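You operate a simulated robot arm through the tools that you are given. There is no shell and no other tool.

Carry out the task below with a simulated robot arm. There is one attempt and no reset: what you move stays moved.

Task
Morning check: run the bed up to 310 mm gap and back down.
Fine: pull the red stop out, turn the main switch on, zero the load, start the pump, open the feed knob halfway, use the run button; then shut the feed knob, open the return knob halfway and stop the pump, in that order.

The check looks at the end state, three seconds after you hand in, the way a careful person would. Anything else that was tipped, shoved, dropped, spilled or broken makes it a failure.

Robot
A 6-joint arm with a two-finger gripper, fixed in place. Base frame: the origin is at the foot of the arm, x ahead of it, y to its left, z up. Readings come in m, degrees, newtons and seconds.
Its first joint turns from -166.0 to 166.0 degrees. Payload 3.43 kg.
The tool frame sits at the grasp point between the pads (the TCP): z along the fingers, y along the line on which they close. The tips reach 0.02 m beyond it. Largest opening 0.19 m; the body of the gripper starts 0.248 m behind the TCP.
Orientation is told as [roll, pitch, yaw] about the base's x, y, z axes, in that order, counted from this pose: with the fingers straight down and closing along the base's y, the tool's x points along the base's -x, its y along +y and its z along -z.

Tools
- The arm moves only by the tool send_rows. Its arguments are lists of equal length, an entry for each row: "claw": the finger opening in m, from 0 to 0.19; "translation": the shift along the base's x, y, z in m, a list of three; "rotation": the turn, a rotation vector about the base's x, y, z in degrees, a list of three. In form: {"claw": [claw, ...], "translation": [[tx, ty, tz], ...], "rotation": [[rx, ry, rz], ...]}. A call has 1 to 20 rows; each row shifts and turns the commanded pose from where the row before left it. Each row takes 0.2 s and may step no farther than 0.05 m and 8.6 degrees from the row before; otherwise, or with a gripper value out of range, the whole call is refused. A pose out of reach is approached as far as the arm can. The call stops where the force on the tool passes 90 N (or 10 N more than at its start, if that is more) or the arm is blocked; 0.2 s more then pass. Each finger travels about 0.045 m/s and halts on what it meets, pressing with about 21 N; the grip force reading is that of the motor and also rises with nothing between the fingers. The clock runs only during rows and for 0.2 s after the last one: add rows that do not move to give the fingers time. It gives the time, the measured TCP pose, the force on the tool (base axes), the opening and the grip force at its end, in the units of the frame above (readings bear some noise), with the torque about the TCP (base axes, N m) and any sound that the robot's microphone picked up, and new pictures: "views" is both (left out), scene, wrist or none.
- Cameras (640 x 400 px; columns grow to the right, rows downward): "scene" is fixed at [0.4021, -0.6492, 1.4194]; the picture's right is [0.83, -0.56, 0.00], its down [-0.28, -0.41, -0.87] and it looks along [0.49, 0.72, -0.50] (base axes); focal length 297 px, centre (320, 200). "wrist" rides on the gripper at [0.071, -0.008, -0.288] in the tool frame; the picture's right is [0.12, 0.99, 0.00], its down [-0.96, 0.11, -0.25] and it looks along [-0.25, 0.03, 0.97] (tool axes); focal length 261 px, centre (320, 200). There is no depth. A picture from a camera that has moved, and an enlarged one, comes with that camera's place and axes in the base frame and with its lens.
- slide_trunk(by): slides the trunk up (or, below 0, down) by that many m; the arm rides with it, the base frame stays. It gives what a move gives, with no picture.
- enlarge(camera, box): a new picture of the part [left, top, right, bottom] of that camera's present view, enlarged. The clock stands still meanwhile.
- close_job(): hands the job in; it is judged then, once.

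Nothing tells you positions but the pictures and the camera data. Unless the task says otherwise, let go and move clear before handing in.

The tools are called as a command line: name --argument value ..., lists and objects as JSON in quotes. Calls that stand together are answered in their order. send_rows: Moves the arm, as the interface text tells. Its arguments: {"type":"object","properties":{"claw":{"type":"array","items":{"type":"number"}},"translation":{"type":"array","items":{"type":"array","items":{"type":"number"}}},"rotation":{"type":"array","items":{"type":"array","items":{"type":"number"}}},"views":{"type":"string","enum":["both","scene","wrist","none"]}},"required":["claw","translation","rotation"]} The other tools are called the same way: slide_trunk (by) slides the trunk up or down; enlarge (camera, box) takes an enlarged picture of a part of a camera's view; close_job () hands the job in.

At the start:

```text
time_s: 0.0
eef_pos: [0.7188, 0.0505, 1.2977]
orientation: [0.0, -0.2, 0.1]
force: [0.5, 0.3, 0.1]
ft_torque: [0.01, -0.04, -0.01]
opening: 0.1902
finger_force: 0.1
trunk travel left (down, up): [-0.15, 0.09]
```

scene: 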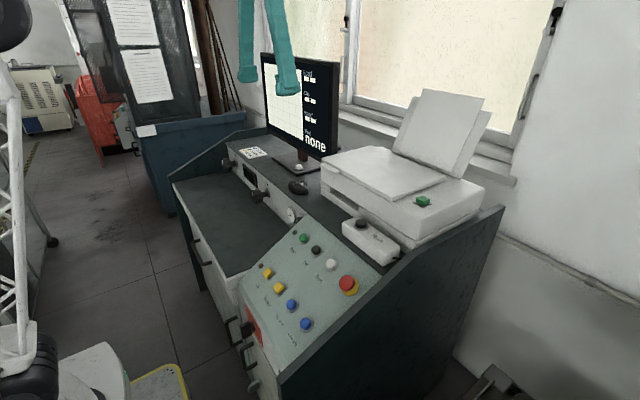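
wrist: 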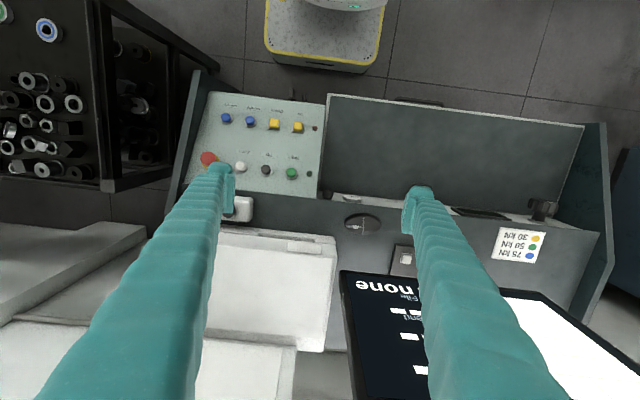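

I see a control console with a sloped panel (coloured buttons, red stop), a desk with knobs on the front riser, a monitor and a printer. I'll first enlarge the panel, screen and knobs to read labels.

enlarge --camera "scene" --box '[230, 210, 390, 350]'

enlarge --camera "scene" --box '[220, 120, 340, 230]'

enlarge --camera "wrist" --box '[180, 80, 340, 200]'

enlarge --camera "scene" --box '[200, 290, 300, 400]'

enlarge --camera "scene" --box '[255, 50, 345, 170]'

enlarge --camera "wrist" --box '[330, 180, 600, 290]'

```text
2.86 times, centred on (310, 280) of scene
camera zoom: at [0.4021, -0.6492, 1.4194], right [0.83, -0.56, 0.0], down [-0.28, -0.41, -0.87], along [0.49, 0.72, -0.5], focal length 849 px, centre (349, -29)
```

zoom: 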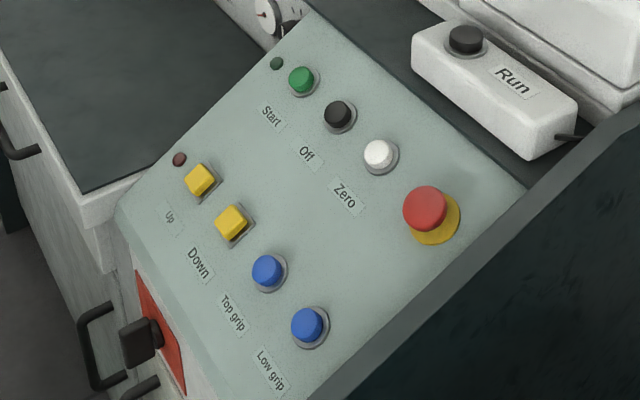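

```text
3.64 times, centred on (280, 175) of scene
camera zoom: at [0.4021, -0.6492, 1.4194], right [0.83, -0.56, 0.0], down [-0.28, -0.41, -0.87], along [0.49, 0.72, -0.5], focal length 1080 px, centre (466, 291)
```

zoom: 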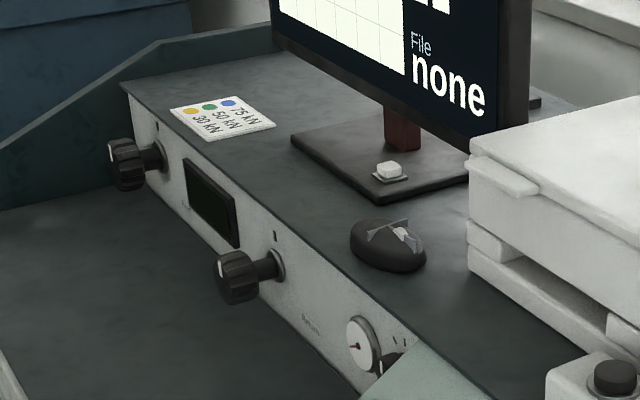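

```text
3.33 times, centred on (260, 140) of wrist
camera zoom: at [0.6477, 0.0415, 1.5854], right [-0.12, 0.99, 0.0], down [0.96, 0.12, 0.25], along [0.25, 0.03, -0.97], focal length 869 px, centre (520, 400)
```

zoom: 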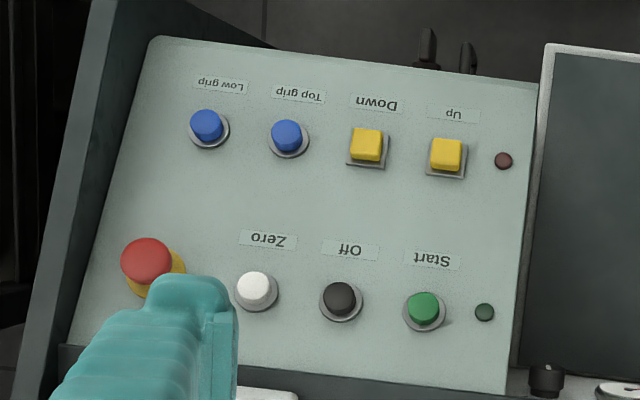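

```text
3.64 times, centred on (250, 345) of scene
camera zoom: at [0.4021, -0.6492, 1.4194], right [0.83, -0.56, 0.0], down [-0.28, -0.41, -0.87], along [0.49, 0.72, -0.5], focal length 1080 px, centre (574, -327)
```

zoom: 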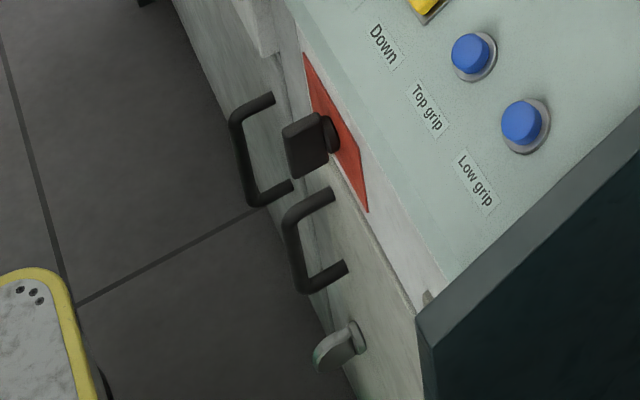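

```text
3.33 times, centred on (300, 110) of scene
camera zoom: at [0.4021, -0.6492, 1.4194], right [0.83, -0.56, 0.0], down [-0.28, -0.41, -0.87], along [0.49, 0.72, -0.5], focal length 990 px, centre (387, 500)
```

zoom: 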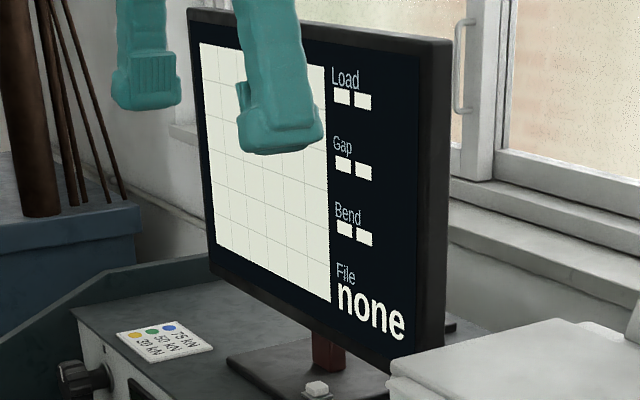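

```text
2.37 times, centred on (465, 235) of wrist
camera zoom: at [0.6477, 0.0415, 1.5854], right [-0.12, 0.99, 0.0], down [0.96, 0.12, 0.25], along [0.25, 0.03, -0.97], focal length 618 px, centre (-24, 117)
```

zoom: 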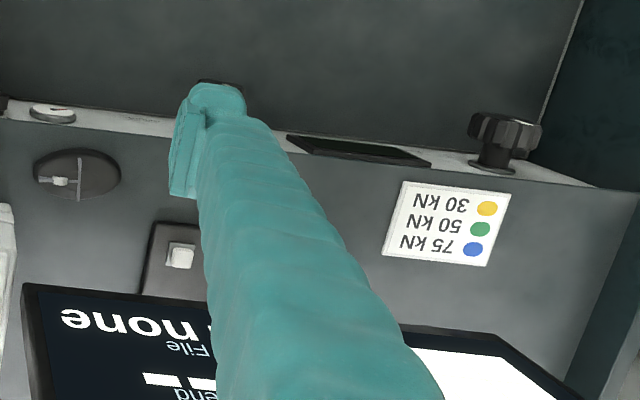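

The console faces the arm: the panel buttons sit around z≈0.87, the two dark knobs are on the riser behind the desk, and the main switch is on the front face under the panel. I'll tilt the tool back to look at those vertical faces before touching anything.

send_rows --claw '[0.19, 0.19, 0.19, 0.19, 0.19, 0.19, 0.19]' --translation '[[-0.031, 0.014, -0.026], [-0.031, 0.014, -0.026], [-0.031, 0.014, -0.026], [-0.031, 0.014, -0.026], [-0.031, 0.014, -0.026], [-0.031, 0.014, -0.026], [-0.031, 0.014, -0.026]]' --rotation '[[0, -6.5, 0], [0, -6.5, 0], [0, -6.5, 0], [0, -6.5, 0], [0, -6.5, 0], [0, -6.5, 0], [0, -6.5, 0]]'

```text
time_s: 1.6
eef_pos: [0.5071, 0.1303, 1.1169]
orientation: [-0.2, -45.8, -2.1]
force: [-1.5, 4.8, 0.2]
ft_torque: [-0.91, -0.45, -0.84]
opening: 0.1899
finger_force: 0.0
trunk travel left (down, up): [-0.15, 0.09]
camera wrist: at [0.2515, 0.1312, 1.2666], right [-0.04, 1.0, -0.09], down [0.5, 0.1, 0.86], along [0.87, -0.01, -0.5], focal length 261 px, centre (320, 200)
```

scene: 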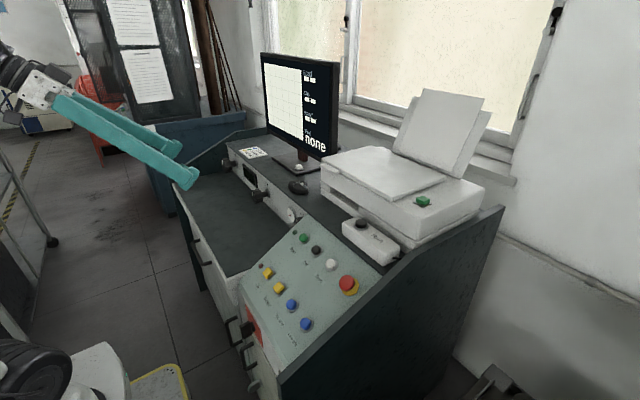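
wrist: 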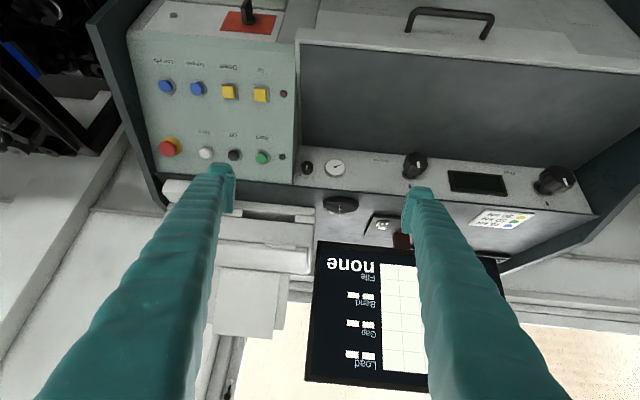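

The tilted view shows the riser (upside down in this picture): knobs, gauge, display, and the main switch on the red plate. I'll enlarge these to read the labels.

enlarge --camera "wrist" --box '[290, 130, 450, 230]'

enlarge --camera "wrist" --box '[440, 140, 600, 240]'

enlarge --camera "wrist" --box '[130, 0, 310, 112]'

enlarge --camera "wrist" --box '[130, 80, 310, 192]'

enlarge --camera "wrist" --box '[200, 0, 300, 62]'

```text
4.00 times, centred on (370, 180) of wrist
camera zoom: at [0.2515, 0.1312, 1.2666], right [-0.04, 1.0, -0.09], down [0.5, 0.1, 0.86], along [0.87, -0.01, -0.5], focal length 1043 px, centre (120, 280)
```

zoom: 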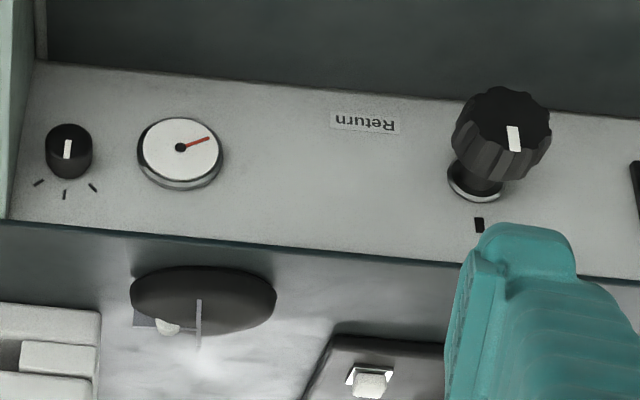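

```text
4.00 times, centred on (520, 190) of wrist
camera zoom: at [0.2515, 0.1312, 1.2666], right [-0.04, 1.0, -0.09], down [0.5, 0.1, 0.86], along [0.87, -0.01, -0.5], focal length 1043 px, centre (-480, 240)
```

zoom: 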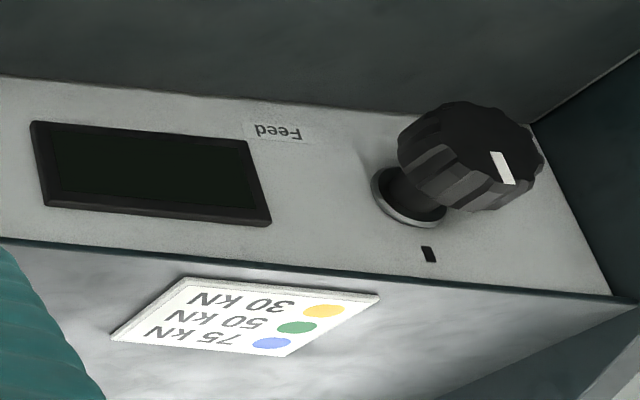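

```text
3.56 times, centred on (220, 56) of wrist
camera zoom: at [0.2515, 0.1312, 1.2666], right [-0.04, 1.0, -0.09], down [0.5, 0.1, 0.86], along [0.87, -0.01, -0.5], focal length 927 px, centre (676, 712)
```

zoom: 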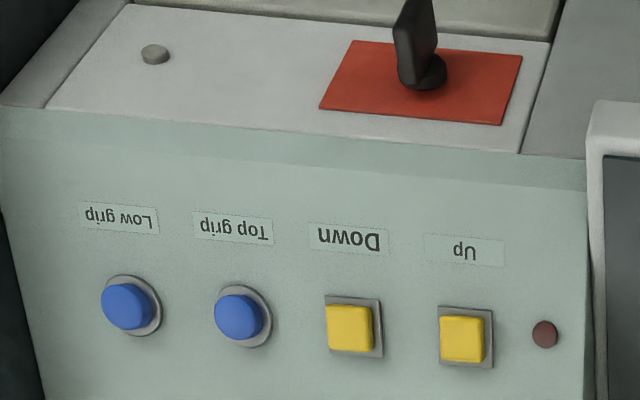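

```text
3.56 times, centred on (220, 136) of wrist
camera zoom: at [0.2515, 0.1312, 1.2666], right [-0.04, 1.0, -0.09], down [0.5, 0.1, 0.86], along [0.87, -0.01, -0.5], focal length 927 px, centre (676, 428)
```

zoom: 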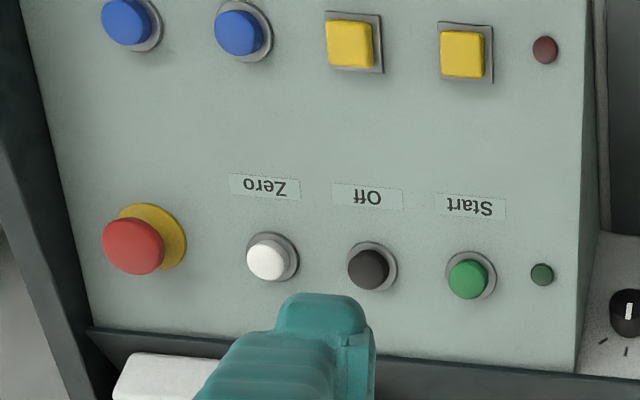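

```text
6.40 times, centred on (250, 31) of wrist
camera zoom: at [0.2515, 0.1312, 1.2666], right [-0.04, 1.0, -0.09], down [0.5, 0.1, 0.86], along [0.87, -0.01, -0.5], focal length 1668 px, centre (768, 1282)
```

zoom: 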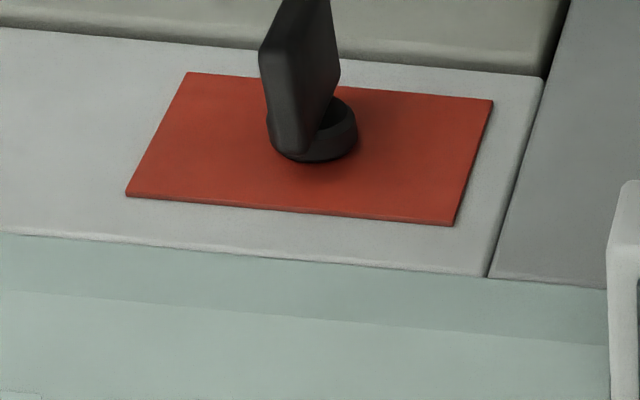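

Left knob is Feed (y≈0.65), middle knob is Return (y≈0.29), and the switch blade stands vertical at about (0.55, −0.06, 0.65). The red stop head is near (0.750, −0.252, 0.880) on a panel sloping about 30°; I'll go hover over it square to the panel, with the fingers closing along the slope to stay clear of the side wall.

send_rows --claw '[0.15, 0.1, 0.08, 0.08, 0.08, 0.08, 0.08, 0.08, 0.08, 0.08, 0.08, 0.08, 0.08]' --translation '[[0.015, -0.03, -0.01], [0.015, -0.03, -0.01], [0.0148, -0.0293, -0.0109], [0.0148, -0.0293, -0.0109], [0.0148, -0.0293, -0.0109], [0.0148, -0.0293, -0.0109], [0.0148, -0.0293, -0.0109], [0.0148, -0.0293, -0.0109], [0.0148, -0.0293, -0.0109], [0.0148, -0.0293, -0.0109], [0.0148, -0.0293, -0.0109], [0.0148, -0.0293, -0.0109], [0.0148, -0.0293, -0.0109]]' --rotation '[[0, 7.9, 0], [0, 7.9, 0], [4.09, 0, -7.08], [4.09, 0, -7.08], [4.09, 0, -7.08], [4.09, 0, -7.08], [4.09, 0, -7.08], [4.09, 0, -7.08], [4.09, 0, -7.08], [4.09, 0, -7.08], [4.09, 0, -7.08], [4.09, 0, -7.08], [4.09, 0, -7.08]]'

```text
time_s: 4.4
eef_pos: [0.692, -0.2348, 0.9762]
orientation: [30.2, 0.1, -90.0]
force: [-1.2, 0.7, -0.2]
ft_torque: [-0.08, -0.07, -0.01]
opening: 0.0799
finger_force: 0.0
trunk travel left (down, up): [-0.15, 0.09]
camera wrist: at [0.5425, -0.164, 1.2212], right [0.86, 0.12, 0.5], down [-0.02, -0.96, 0.27], along [0.51, -0.24, -0.82], focal length 261 px, centre (320, 200)
```

scene: 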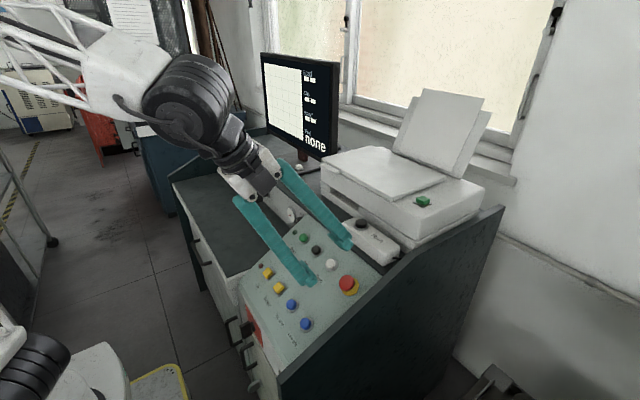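
wrist: 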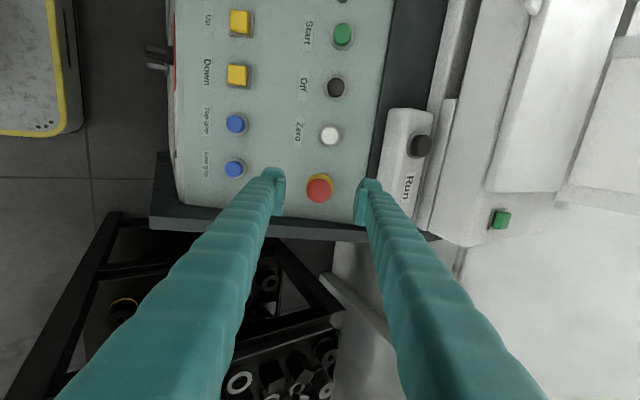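

The tool is square over the stop with the fingers straddling it along the slope. I'll zoom in to refine its position.

enlarge --camera "wrist" --box '[240, 130, 400, 230]'

enlarge --camera "scene" --box '[280, 210, 400, 310]'

```text
4.00 times, centred on (320, 180) of wrist
camera zoom: at [0.5425, -0.164, 1.2212], right [0.86, 0.12, 0.5], down [-0.02, -0.96, 0.27], along [0.51, -0.24, -0.82], focal length 1043 px, centre (320, 280)
```

zoom: 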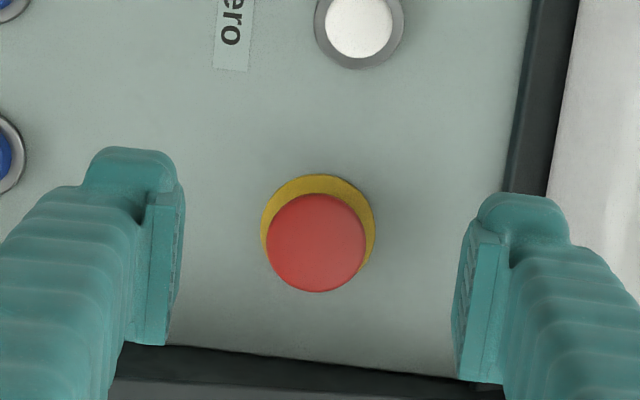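

```text
4.00 times, centred on (340, 260) of scene
camera zoom: at [0.4021, -0.6492, 1.4194], right [0.83, -0.56, 0.0], down [-0.28, -0.41, -0.87], along [0.49, 0.72, -0.5], focal length 1188 px, centre (240, -40)
```

zoom: 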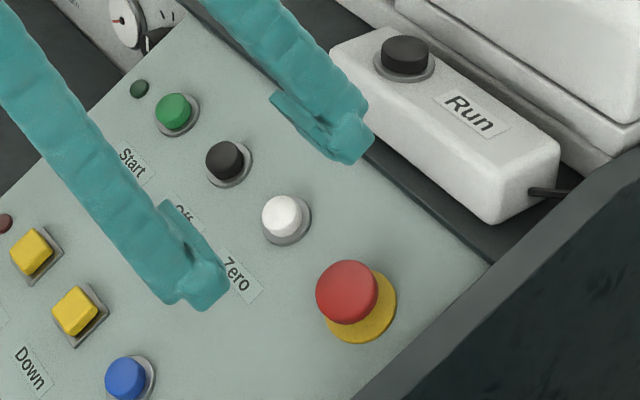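

The stop head is at about (0.751, −0.250, 0.881), 40 mm across. I'll go down along the panel normal until the tips are just beside the head.

send_rows --claw '[0.08, 0.08, 0.08, 0.08, 0.08]' --translation '[[0.0135, -0.0038, -0.0216], [0.0135, -0.0038, -0.0216], [0.0135, -0.0038, -0.0216], [0.0135, -0.0038, -0.0216], [0, 0, 0]]' --rotation '[[0, 0, 0], [0, 0, 0], [0, 0, 0], [0, 0, 0], [0, 0, 0]]'

enlarge --camera "wrist" --box '[240, 130, 400, 230]'

enlarge --camera "scene" --box '[300, 230, 400, 310]'

```text
time_s: 5.6
eef_pos: [0.7495, -0.2491, 0.8884]
orientation: [29.9, -0.1, -89.9]
force: [0.4, 1.3, 0.1]
ft_torque: [-0.01, -0.02, 0.0]
opening: 0.0801
finger_force: 0.2
trunk travel left (down, up): [-0.15, 0.09]
camera wrist: at [0.5994, -0.18, 1.1332], right [0.86, 0.12, 0.5], down [-0.02, -0.96, 0.27], along [0.51, -0.24, -0.82], focal length 261 px, centre (320, 200)
```

scene: 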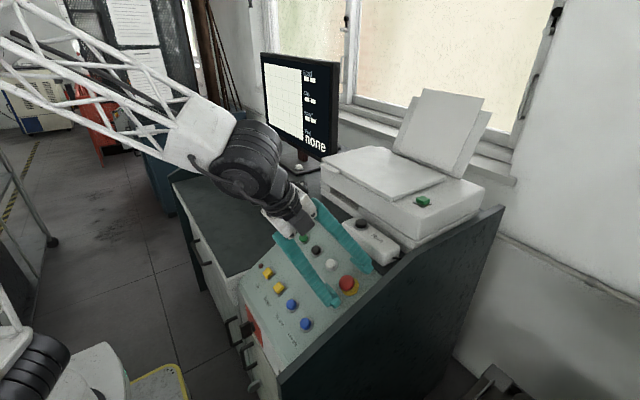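
wrist: 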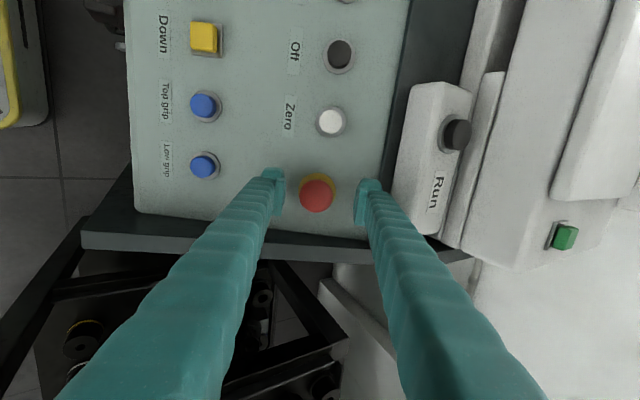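

```text
4.00 times, centred on (320, 180) of wrist
camera zoom: at [0.5994, -0.18, 1.1332], right [0.86, 0.12, 0.5], down [-0.02, -0.96, 0.27], along [0.51, -0.24, -0.82], focal length 1043 px, centre (320, 280)
```

zoom: 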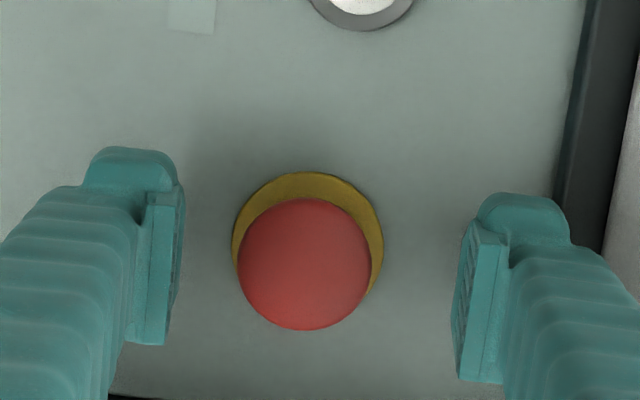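

```text
5.00 times, centred on (350, 270) of scene
camera zoom: at [0.4021, -0.6492, 1.4194], right [0.83, -0.56, 0.0], down [-0.28, -0.41, -0.87], along [0.49, 0.72, -0.5], focal length 1485 px, centre (170, -150)
```

zoom: 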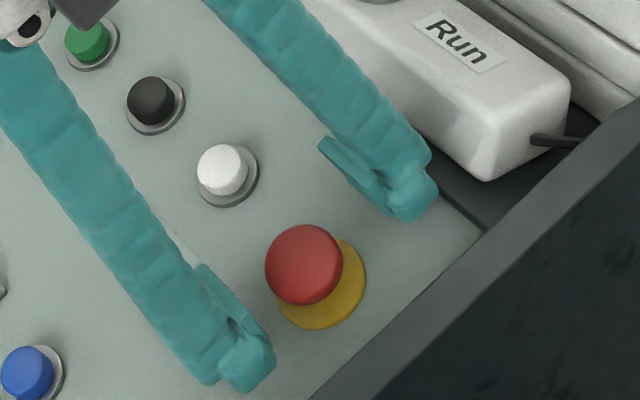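

The head is well inside the fingers, about 4 mm toward the lower finger. I'll centre, go a few mm deeper and close on it.

send_rows --claw '[0.08, 0.08, 0.06, 0.045, 0.03, 0.03, 0.03, 0.03]' --translation '[[-0.0005, 0, -0.006], [0, 0, 0], [0, 0, 0], [0, 0, 0], [0, 0, 0], [0, 0, 0], [0, 0, 0], [0, 0, 0]]' --rotation '[[0, 0, 0], [0, 0, 0], [0, 0, 0], [0, 0, 0], [0, 0, 0], [0, 0, 0], [0, 0, 0], [0, 0, 0]]'

enlarge --camera "wrist" --box '[240, 130, 400, 230]'

enlarge --camera "scene" --box '[300, 230, 400, 310]'

```text
time_s: 7.4
eef_pos: [0.7478, -0.2488, 0.8833]
orientation: [29.9, 0.2, -89.9]
force: [-14.8, 0.6, -8.7]
ft_torque: [-0.01, 0.01, -0.02]
opening: 0.0367
finger_force: 45.4
trunk travel left (down, up): [-0.15, 0.09]
camera wrist: at [0.5977, -0.1799, 1.1279], right [0.86, 0.12, 0.5], down [-0.02, -0.96, 0.27], along [0.51, -0.24, -0.83], focal length 261 px, centre (320, 200)
```

scene: 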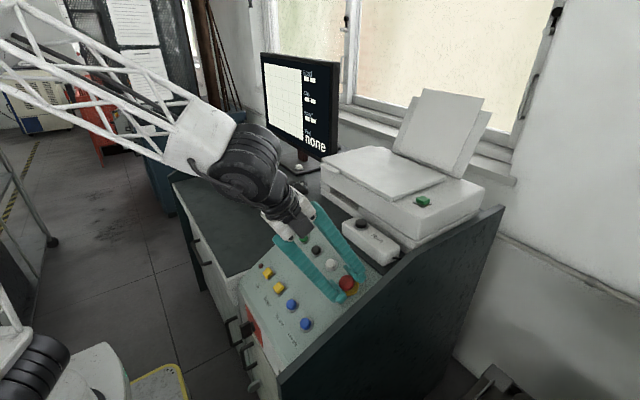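
wrist: 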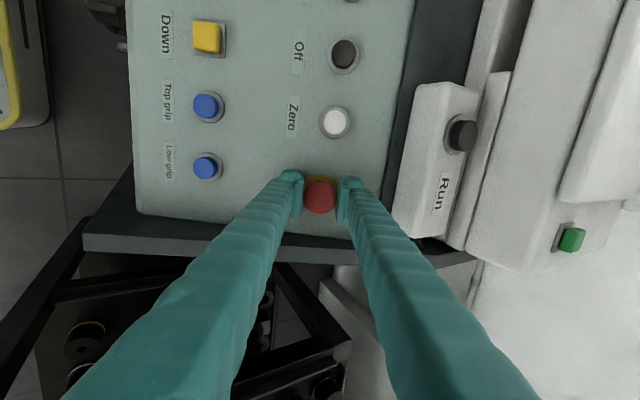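

```text
4.00 times, centred on (320, 180) of wrist
camera zoom: at [0.5977, -0.1799, 1.1279], right [0.86, 0.12, 0.5], down [-0.02, -0.96, 0.27], along [0.51, -0.24, -0.83], focal length 1043 px, centre (320, 280)
```

zoom: 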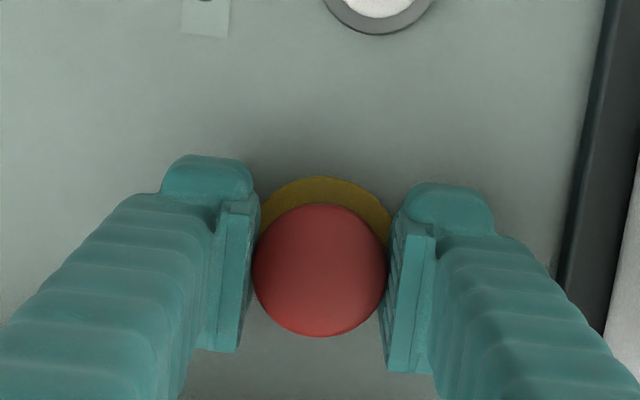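

```text
5.00 times, centred on (350, 270) of scene
camera zoom: at [0.4021, -0.6492, 1.4194], right [0.83, -0.56, 0.0], down [-0.28, -0.41, -0.87], along [0.49, 0.72, -0.5], focal length 1485 px, centre (170, -150)
```

zoom: 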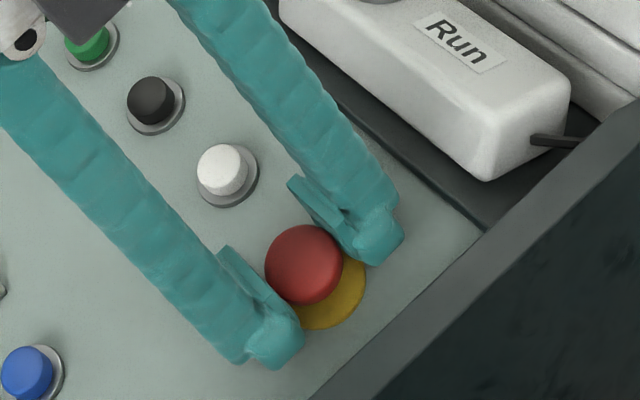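

The head is gripped (opening 37 mm). Now I pull it out along the panel normal in small steps.

send_rows --claw '[0.03, 0.03, 0.03, 0.03]' --translation '[[-0.0015, 0, 0.0026], [-0.0015, 0, 0.0026], [0, 0, 0], [0, 0, 0]]' --rotation '[[0, 0, 0], [0, 0, 0], [0, 0, 0], [0, 0, 0]]' --views "none"

send_rows --claw '[0.03, 0.03, 0.03, 0.03]' --translation '[[-0.0015, 0, 0.0026], [-0.0015, 0, 0.0026], [0, 0, 0], [0, 0, 0]]' --rotation '[[0, 0, 0], [0, 0, 0], [0, 0, 0], [0, 0, 0]]' --views "wrist"

enlarge --camera "scene" --box '[300, 230, 400, 310]'

enlarge --camera "wrist" --box '[240, 130, 400, 230]'

```text
time_s: 8.4
eef_pos: [0.7454, -0.2496, 0.8874]
orientation: [29.9, 0.1, -89.9]
force: [-26.9, 1.0, -18.0]
ft_torque: [0.01, 0.1, -0.01]
opening: 0.0369
finger_force: 45.2
trunk travel left (down, up): [-0.15, 0.09]
```

```text
time_s: 9.4
eef_pos: [0.7426, -0.2497, 0.8919]
orientation: [29.9, 0.1, -89.8]
force: [-15.8, 1.3, -46.4]
ft_torque: [0.04, -0.06, -0.04]
opening: 0.0368
finger_force: 45.0
trunk travel left (down, up): [-0.15, 0.09]
camera wrist: at [0.5926, -0.1802, 1.1371], right [0.86, 0.12, 0.49], down [-0.02, -0.96, 0.27], along [0.51, -0.24, -0.83], focal length 261 px, centre (320, 200)
```

wrist: 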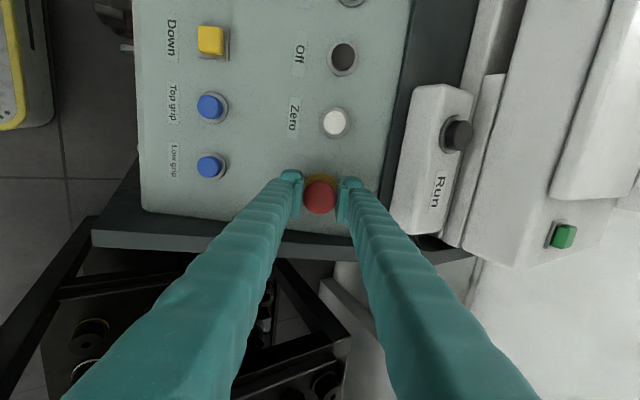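

```text
5.00 times, centred on (350, 270) of scene
camera zoom: at [0.4021, -0.6492, 1.4194], right [0.83, -0.56, 0.0], down [-0.28, -0.41, -0.87], along [0.49, 0.72, -0.5], focal length 1485 px, centre (170, -150)
```

zoom: 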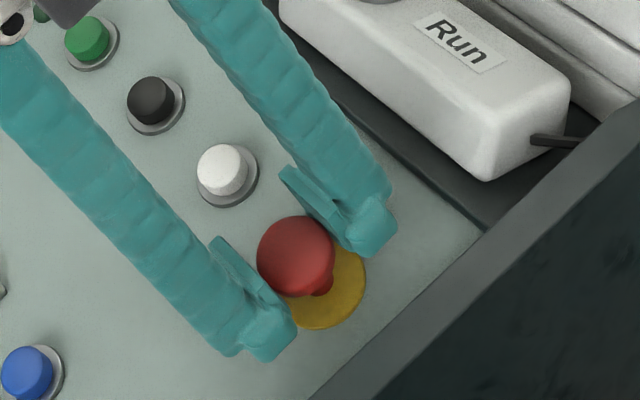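

```text
4.00 times, centred on (320, 180) of wrist
camera zoom: at [0.5926, -0.1802, 1.1371], right [0.86, 0.12, 0.49], down [-0.02, -0.96, 0.27], along [0.51, -0.24, -0.83], focal length 1043 px, centre (320, 280)
```

zoom: 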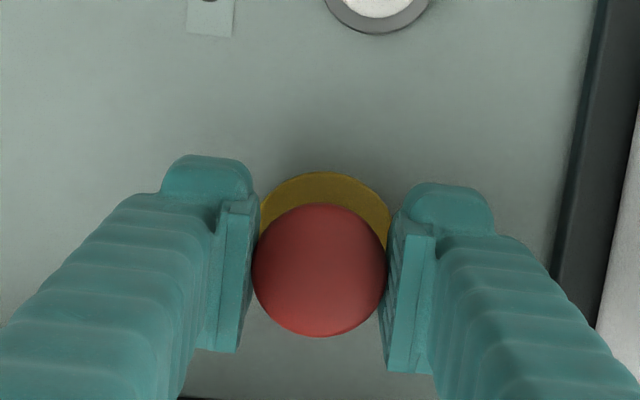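

The head has come out with the stem now showing and the pull force rising to about 30 N, which looks like the end of its travel. I'll release and see whether it stays out.

send_rows --claw '[0.05, 0.07, 0.08, 0.08, 0.08]' --translation '[[0, 0, 0], [0, 0, 0], [0, 0, 0], [0, 0, 0], [0, 0, 0]]' --rotation '[[0, 0, 0], [0, 0, 0], [0, 0, 0], [0, 0, 0], [0, 0, 0]]' --views "none"

send_rows --claw '[0.08, 0.08, 0.08, 0.08]' --translation '[[-0.012, 0, 0.0208], [-0.012, 0, 0.0208], [-0.012, 0, 0.0208], [-0.012, 0, 0.0208]]' --rotation '[[0, 0, 0], [0, 0, 0], [0, 0, 0], [0, 0, 0]]' --views "both"

enlarge --camera "scene" --box '[300, 230, 400, 310]'

```text
time_s: 10.6
eef_pos: [0.7415, -0.2497, 0.8935]
orientation: [30.0, 0.0, -89.9]
force: [0.7, -1.2, 0.3]
ft_torque: [0.02, 0.02, -0.02]
opening: 0.0803
finger_force: 0.1
trunk travel left (down, up): [-0.15, 0.09]
```

```text
time_s: 11.6
eef_pos: [0.6926, -0.2488, 0.9778]
orientation: [29.9, -0.1, -89.9]
force: [0.6, -0.6, -0.1]
ft_torque: [0.01, 0.0, 0.04]
opening: 0.0801
finger_force: 0.1
trunk travel left (down, up): [-0.15, 0.09]
camera wrist: at [0.5426, -0.1796, 1.2226], right [0.86, 0.12, 0.5], down [-0.02, -0.96, 0.27], along [0.51, -0.24, -0.83], focal length 261 px, centre (320, 200)
```

scene: 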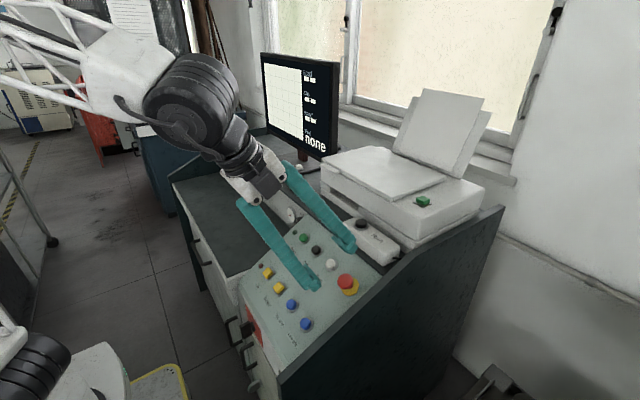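
wrist: 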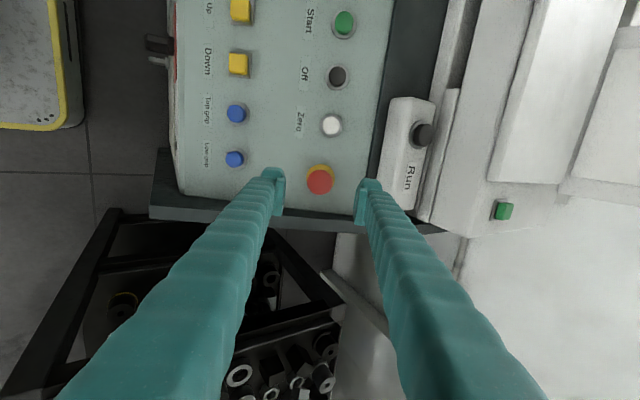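

```text
5.00 times, centred on (350, 270) of scene
camera zoom: at [0.4021, -0.6492, 1.4194], right [0.83, -0.56, 0.0], down [-0.28, -0.41, -0.87], along [0.49, 0.72, -0.5], focal length 1485 px, centre (170, -150)
```

zoom: 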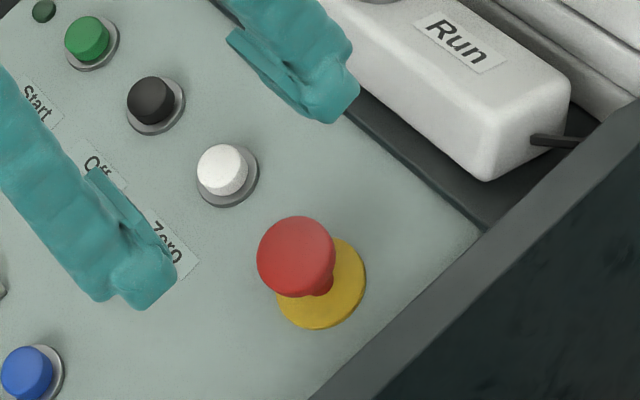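

The stop stays out. Next is the main switch on the front face; I'll zoom on it in both views to locate its blade.

enlarge --camera "wrist" --box '[110, 0, 210, 62]'

enlarge --camera "scene" --box '[220, 300, 290, 345]'

```text
6.40 times, centred on (160, 31) of wrist
camera zoom: at [0.5426, -0.1796, 1.2226], right [0.86, 0.12, 0.5], down [-0.02, -0.96, 0.27], along [0.51, -0.24, -0.83], focal length 1668 px, centre (1344, 1282)
```

zoom: 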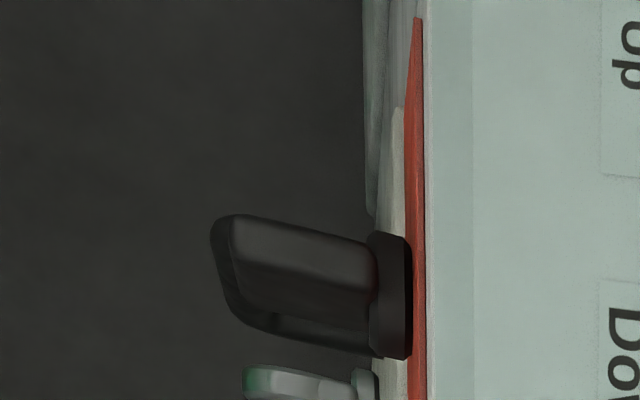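

```text
8.89 times, centred on (255, 322) of scene
camera zoom: at [0.4021, -0.6492, 1.4194], right [0.83, -0.56, 0.0], down [-0.28, -0.41, -0.87], along [0.49, 0.72, -0.5], focal length 2641 px, centre (898, -889)
```

zoom: 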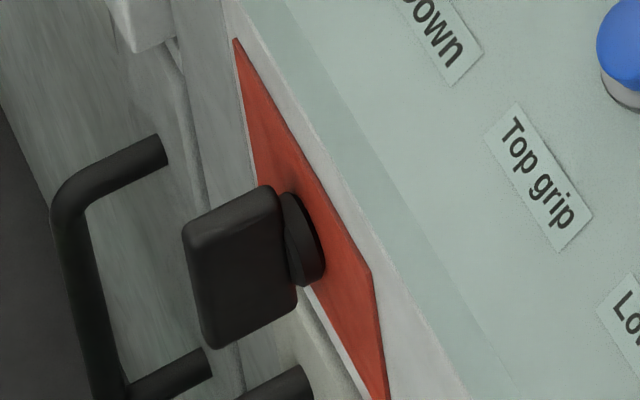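

The stop is done. I'll bring the tool round in front of the console with a 45° tilt to get a close frontal view of the main switch.

send_rows --claw '[0.1, 0.12, 0.14, 0.14, 0.14, 0.14, 0.14, 0.14, 0.14, 0.14, 0.14, 0.14, 0.14, 0.14, 0.14]' --translation '[[-0.0248, 0.0172, 0.005], [-0.0248, 0.0172, 0.005], [-0.0248, 0.0172, 0.005], [-0.0248, 0.0172, -0.007], [-0.0248, 0.0172, -0.007], [-0.0248, 0.0172, -0.007], [-0.0248, 0.0172, -0.007], [-0.0248, 0.0172, -0.007], [-0.0248, 0.0172, -0.007], [-0.0248, 0.0172, -0.007], [-0.0248, 0.0172, -0.007], [0, 0, -0.045], [0, 0, -0.045], [0, 0, -0.045], [0, 0, 0]]' --rotation '[[-4.09, 0, 7.08], [-4.09, 0, 7.08], [-4.09, 0, 7.08], [-4.09, 0, 7.08], [-4.09, 0, 7.08], [-4.09, 0, 7.08], [-4.09, 0, 7.08], [-4.09, 0, 7.08], [-4.09, 0, 7.08], [-4.09, 0, 7.08], [-4.09, 0, 7.08], [0, -7.5, 0], [0, -7.5, 0], [0, 0, 0], [0, 0, 0]]'

enlarge --camera "wrist" --box '[220, 120, 420, 245]'

```text
time_s: 14.8
eef_pos: [0.4648, -0.0265, 0.9481]
orientation: [-0.7, -45.1, 9.0]
force: [-0.3, 1.0, -0.3]
ft_torque: [-0.05, -0.06, -0.04]
opening: 0.1398
finger_force: 0.0
out of reach, approached as far as the arm can: row 12, 13, 14
trunk travel left (down, up): [-0.15, 0.09]
stopped in row 15: the arm was blocked; the commanded pose is now the measured one
camera wrist: at [0.216, -0.0714, 1.1016], right [-0.23, 0.97, -0.09], down [0.48, 0.2, 0.86], along [0.85, 0.15, -0.51], focal length 261 px, centre (320, 200)
```

scene: 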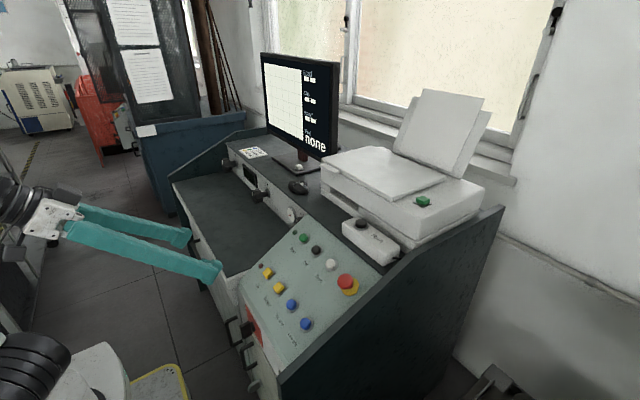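
wrist: 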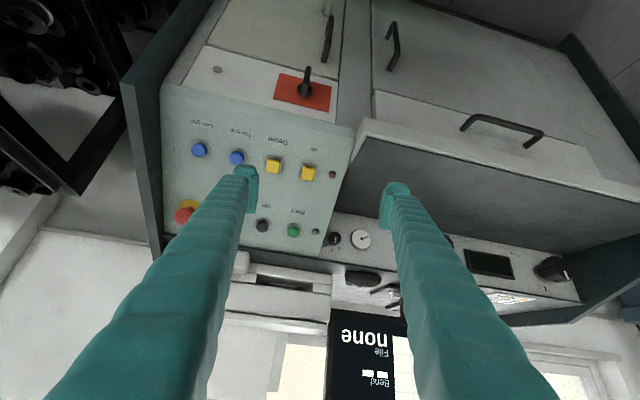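

```text
3.20 times, centred on (320, 182) of wrist
camera zoom: at [0.216, -0.0714, 1.1016], right [-0.23, 0.97, -0.09], down [0.48, 0.2, 0.86], along [0.85, 0.15, -0.51], focal length 834 px, centre (320, 256)
```

zoom: 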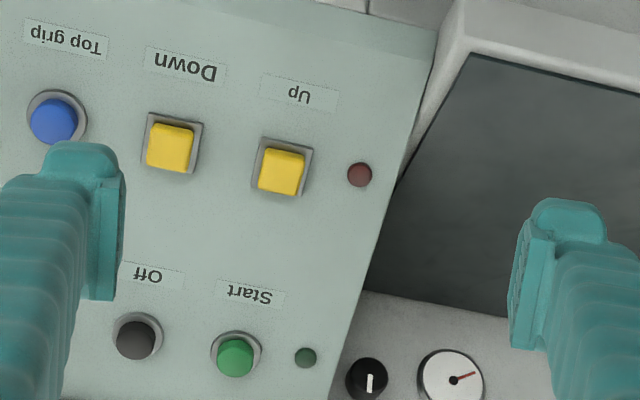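

The arm can't come that close in with this tilt, but the view of the switch is good here. I'll zoom in on it.

enlarge --camera "wrist" --box '[255, 50, 355, 112]'

enlarge --camera "wrist" --box '[280, 180, 600, 380]'

```text
6.40 times, centred on (305, 81) of wrist
camera zoom: at [0.216, -0.0714, 1.1016], right [-0.23, 0.97, -0.09], down [0.48, 0.2, 0.86], along [0.85, 0.15, -0.51], focal length 1668 px, centre (416, 962)
```

zoom: 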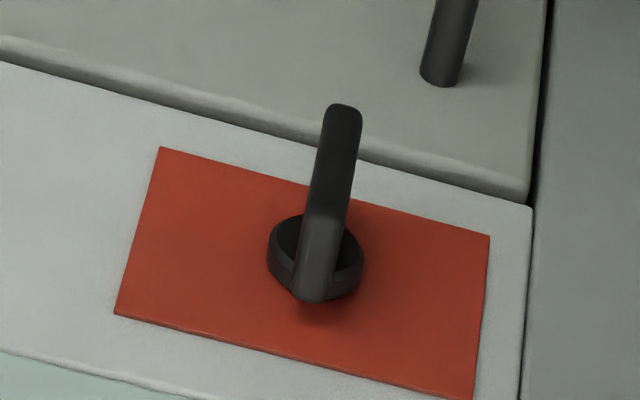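

```text
2.00 times, centred on (440, 280) of wrist
camera zoom: at [0.216, -0.0714, 1.1016], right [-0.23, 0.97, -0.09], down [0.48, 0.2, 0.86], along [0.85, 0.15, -0.51], focal length 521 px, centre (80, 40)
```

zoom: 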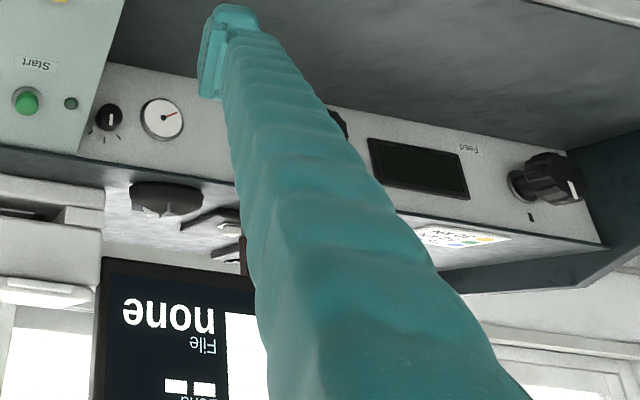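

The wrist views put the switch blade at x 0.522–0.552, y≈−0.068, centre z≈0.66. I'll close the fingers, bring the tool almost vertical, and lower it in front of the console on the +y side of the blade to push its top over clockwise.

send_rows --claw '[0.1, 0.06, 0.02, 0.0, 0.0, 0.0, 0.0, 0.0]' --translation '[[0.013, 0.0033, -0.01], [0.013, 0.0033, -0.02], [0.013, 0.0033, -0.03], [0.013, 0.0033, -0.03], [0.013, 0.0033, -0.03], [0, 0, -0.02], [0, 0, 0], [0, 0, 0]]' --rotation '[[0, 6, -1.8], [0, 6, -1.8], [0, 6, -1.8], [0, 6, -1.8], [0, 6, -1.8], [0, 0, 0], [0, 0, 0], [0, 0, 0]]'

enlarge --camera "scene" --box '[190, 270, 290, 345]'

```text
time_s: 16.6
eef_pos: [0.5275, -0.0131, 0.8042]
orientation: [1.4, -15.0, -2.1]
force: [0.1, 0.1, 0.2]
ft_torque: [0.0, 0.0, -0.02]
opening: 0.0
finger_force: 16.0
trunk travel left (down, up): [-0.15, 0.09]
camera wrist: at [0.3856, -0.0251, 1.0647], right [-0.09, 1.0, -0.01], down [0.87, 0.08, 0.49], along [0.49, 0.04, -0.87], focal length 261 px, centre (320, 200)
```

scene: 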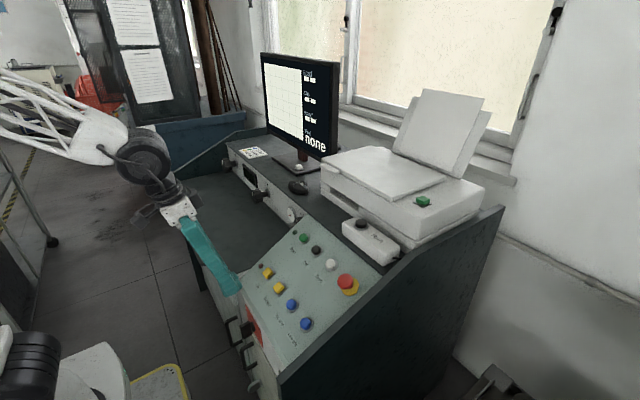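
wrist: 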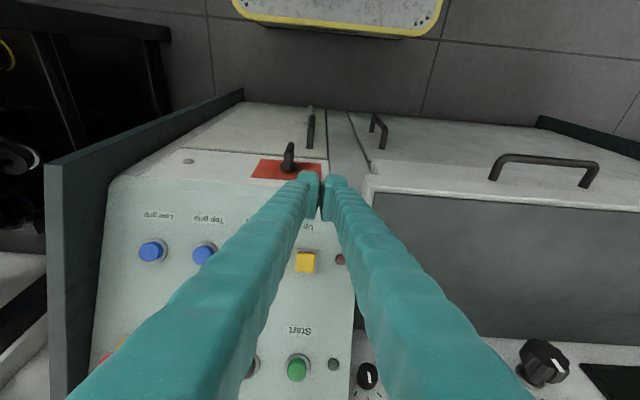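

```text
5.33 times, centred on (240, 308) of scene
camera zoom: at [0.4021, -0.6492, 1.4194], right [0.83, -0.56, 0.0], down [-0.28, -0.41, -0.87], along [0.49, 0.72, -0.5], focal length 1584 px, centre (747, -373)
```

zoom: 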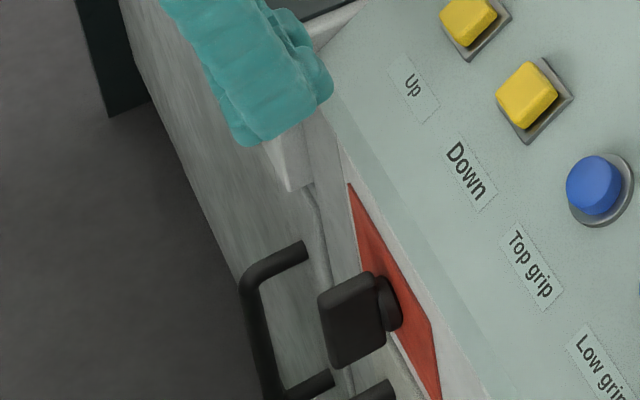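

Scene predictions match the fingertip well. I'll zoom the wrist view to pin down the blade's height.

enlarge --camera "wrist" --box '[240, 130, 340, 192]'

```text
6.40 times, centred on (290, 161) of wrist
camera zoom: at [0.3856, -0.0251, 1.0647], right [-0.09, 1.0, -0.01], down [0.87, 0.08, 0.49], along [0.49, 0.04, -0.87], focal length 1668 px, centre (512, 450)
```

zoom: 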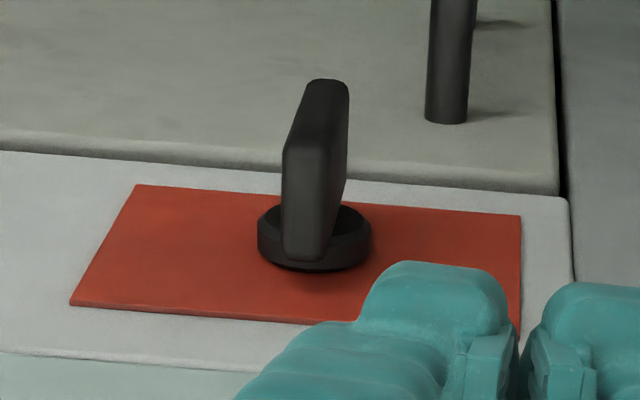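

The blade's top lies somewhere between z 0.68 and 0.70. I'll straighten the tool and descend on its +y side to compare finger and blade directly in the scene view.

send_rows --claw '[0.0, 0.0, 0.0, 0.0]' --translation '[[0.0015, -0.002, -0.03], [0.001, -0.0, -0.03], [0, 0, -0.02], [0, 0, 0]]' --rotation '[[-1.4, 0, 2.1], [0, 0, 0], [0, 0, 0], [0, 0, 0]]'

enlarge --camera "scene" --box '[210, 290, 290, 350]'

enlarge --camera "wrist" --box '[240, 130, 340, 192]'

```text
time_s: 17.6
eef_pos: [0.5291, -0.0166, 0.7244]
orientation: [0.0, -15.0, 0.4]
force: [0.5, 0.5, 0.0]
ft_torque: [-0.05, 0.0, 0.01]
opening: 0.0
finger_force: 21.0
trunk travel left (down, up): [-0.15, 0.09]
camera wrist: at [0.3874, -0.0268, 0.9842], right [-0.12, 0.99, -0.03], down [0.86, 0.12, 0.49], along [0.49, 0.03, -0.87], focal length 261 px, centre (320, 200)
```

scene: 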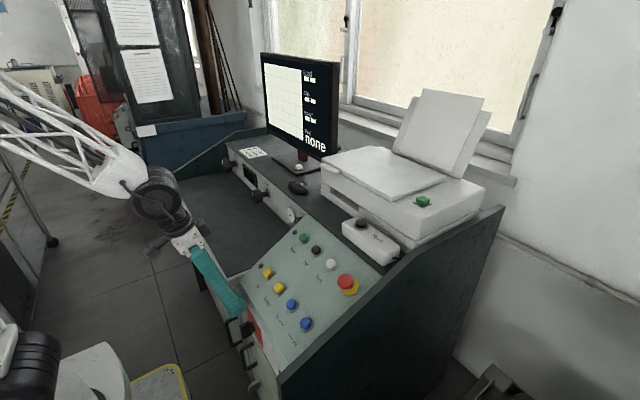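
wrist: 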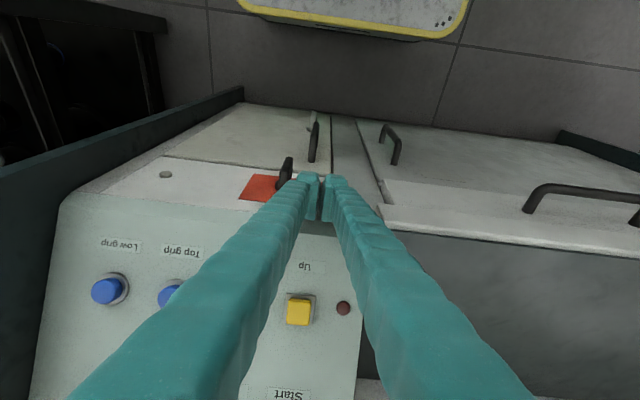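

```text
6.67 times, centred on (250, 320) of scene
camera zoom: at [0.4021, -0.6492, 1.4194], right [0.83, -0.56, 0.0], down [-0.28, -0.41, -0.87], along [0.49, 0.72, -0.5], focal length 1980 px, centre (787, -600)
```

zoom: 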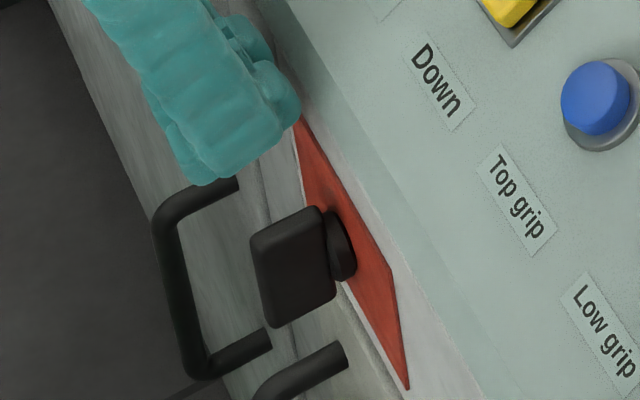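

```text
6.40 times, centred on (290, 161) of wrist
camera zoom: at [0.3874, -0.0268, 0.9842], right [-0.12, 0.99, -0.03], down [0.86, 0.12, 0.49], along [0.49, 0.03, -0.87], focal length 1668 px, centre (512, 450)
```

zoom: 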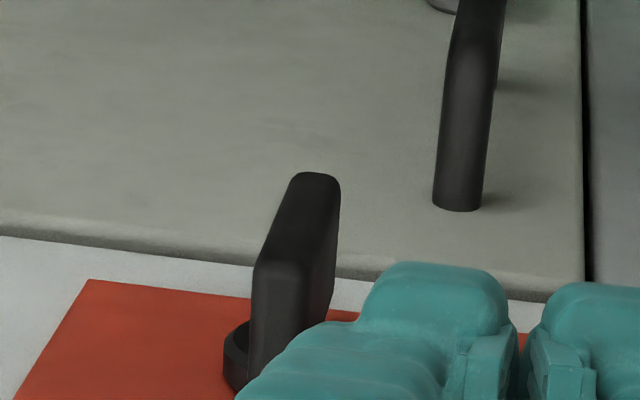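

I'll find the blade's top by touch: move over it slightly higher, then lower in small steps while watching the force.

send_rows --claw '[0.0, 0.0, 0.0, 0.0, 0.0]' --translation '[[0, 0, 0.012], [0, -0.025, 0], [0, -0.024, 0], [0, 0, -0.01], [0, 0, 0]]' --rotation '[[0, 0, 0], [0, 0, 0], [0, 0, 0], [0, 0, 0], [0, 0, 0]]' --views "scene"

enlarge --camera "scene" --box '[210, 290, 290, 350]'

```text
time_s: 18.8
eef_pos: [0.5296, -0.0633, 0.7267]
orientation: [-0.1, -15.0, 0.4]
force: [0.6, -0.7, -0.4]
ft_torque: [-0.01, 0.05, 0.04]
opening: 0.0001
finger_force: 21.1
trunk travel left (down, up): [-0.15, 0.09]
```

scene: 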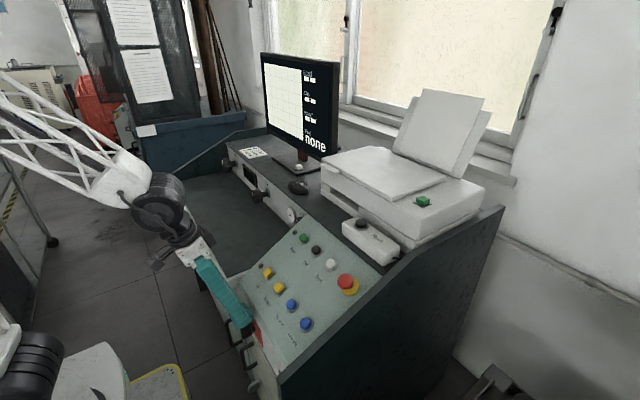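

```text
6.67 times, centred on (250, 320) of scene
camera zoom: at [0.4021, -0.6492, 1.4194], right [0.83, -0.56, 0.0], down [-0.28, -0.41, -0.87], along [0.49, 0.72, -0.5], focal length 1980 px, centre (787, -600)
```

zoom: 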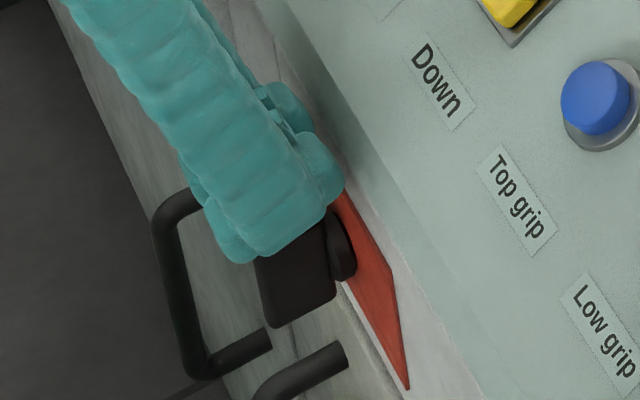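

No contact yet. I'll descend in small steps.

send_rows --claw '[0.0, 0.0, 0.0]' --translation '[[0, 0, -0.003], [0, 0, -0.003], [0, 0, 0]]' --rotation '[[0, 0, 0], [0, 0, 0], [0, 0, 0]]' --views "none"

send_rows --claw '[0.0, 0.0, 0.0]' --translation '[[0, 0, -0.003], [0, 0, -0.003], [0, 0, 0]]' --rotation '[[0, 0, 0], [0, 0, 0], [0, 0, 0]]' --views "none"

```text
time_s: 19.6
eef_pos: [0.5293, -0.0642, 0.7202]
orientation: [0.0, -15.0, 0.5]
force: [-0.3, -0.1, 0.4]
ft_torque: [0.01, 0.02, -0.03]
opening: 0.0
finger_force: 21.3
trunk travel left (down, up): [-0.15, 0.09]
```

```text
time_s: 20.4
eef_pos: [0.5299, -0.0657, 0.715]
orientation: [0.0, -15.0, 0.4]
force: [-0.2, 0.6, 0.4]
ft_torque: [0.02, 0.02, 0.02]
opening: 0.0002
finger_force: 21.6
trunk travel left (down, up): [-0.15, 0.09]
```

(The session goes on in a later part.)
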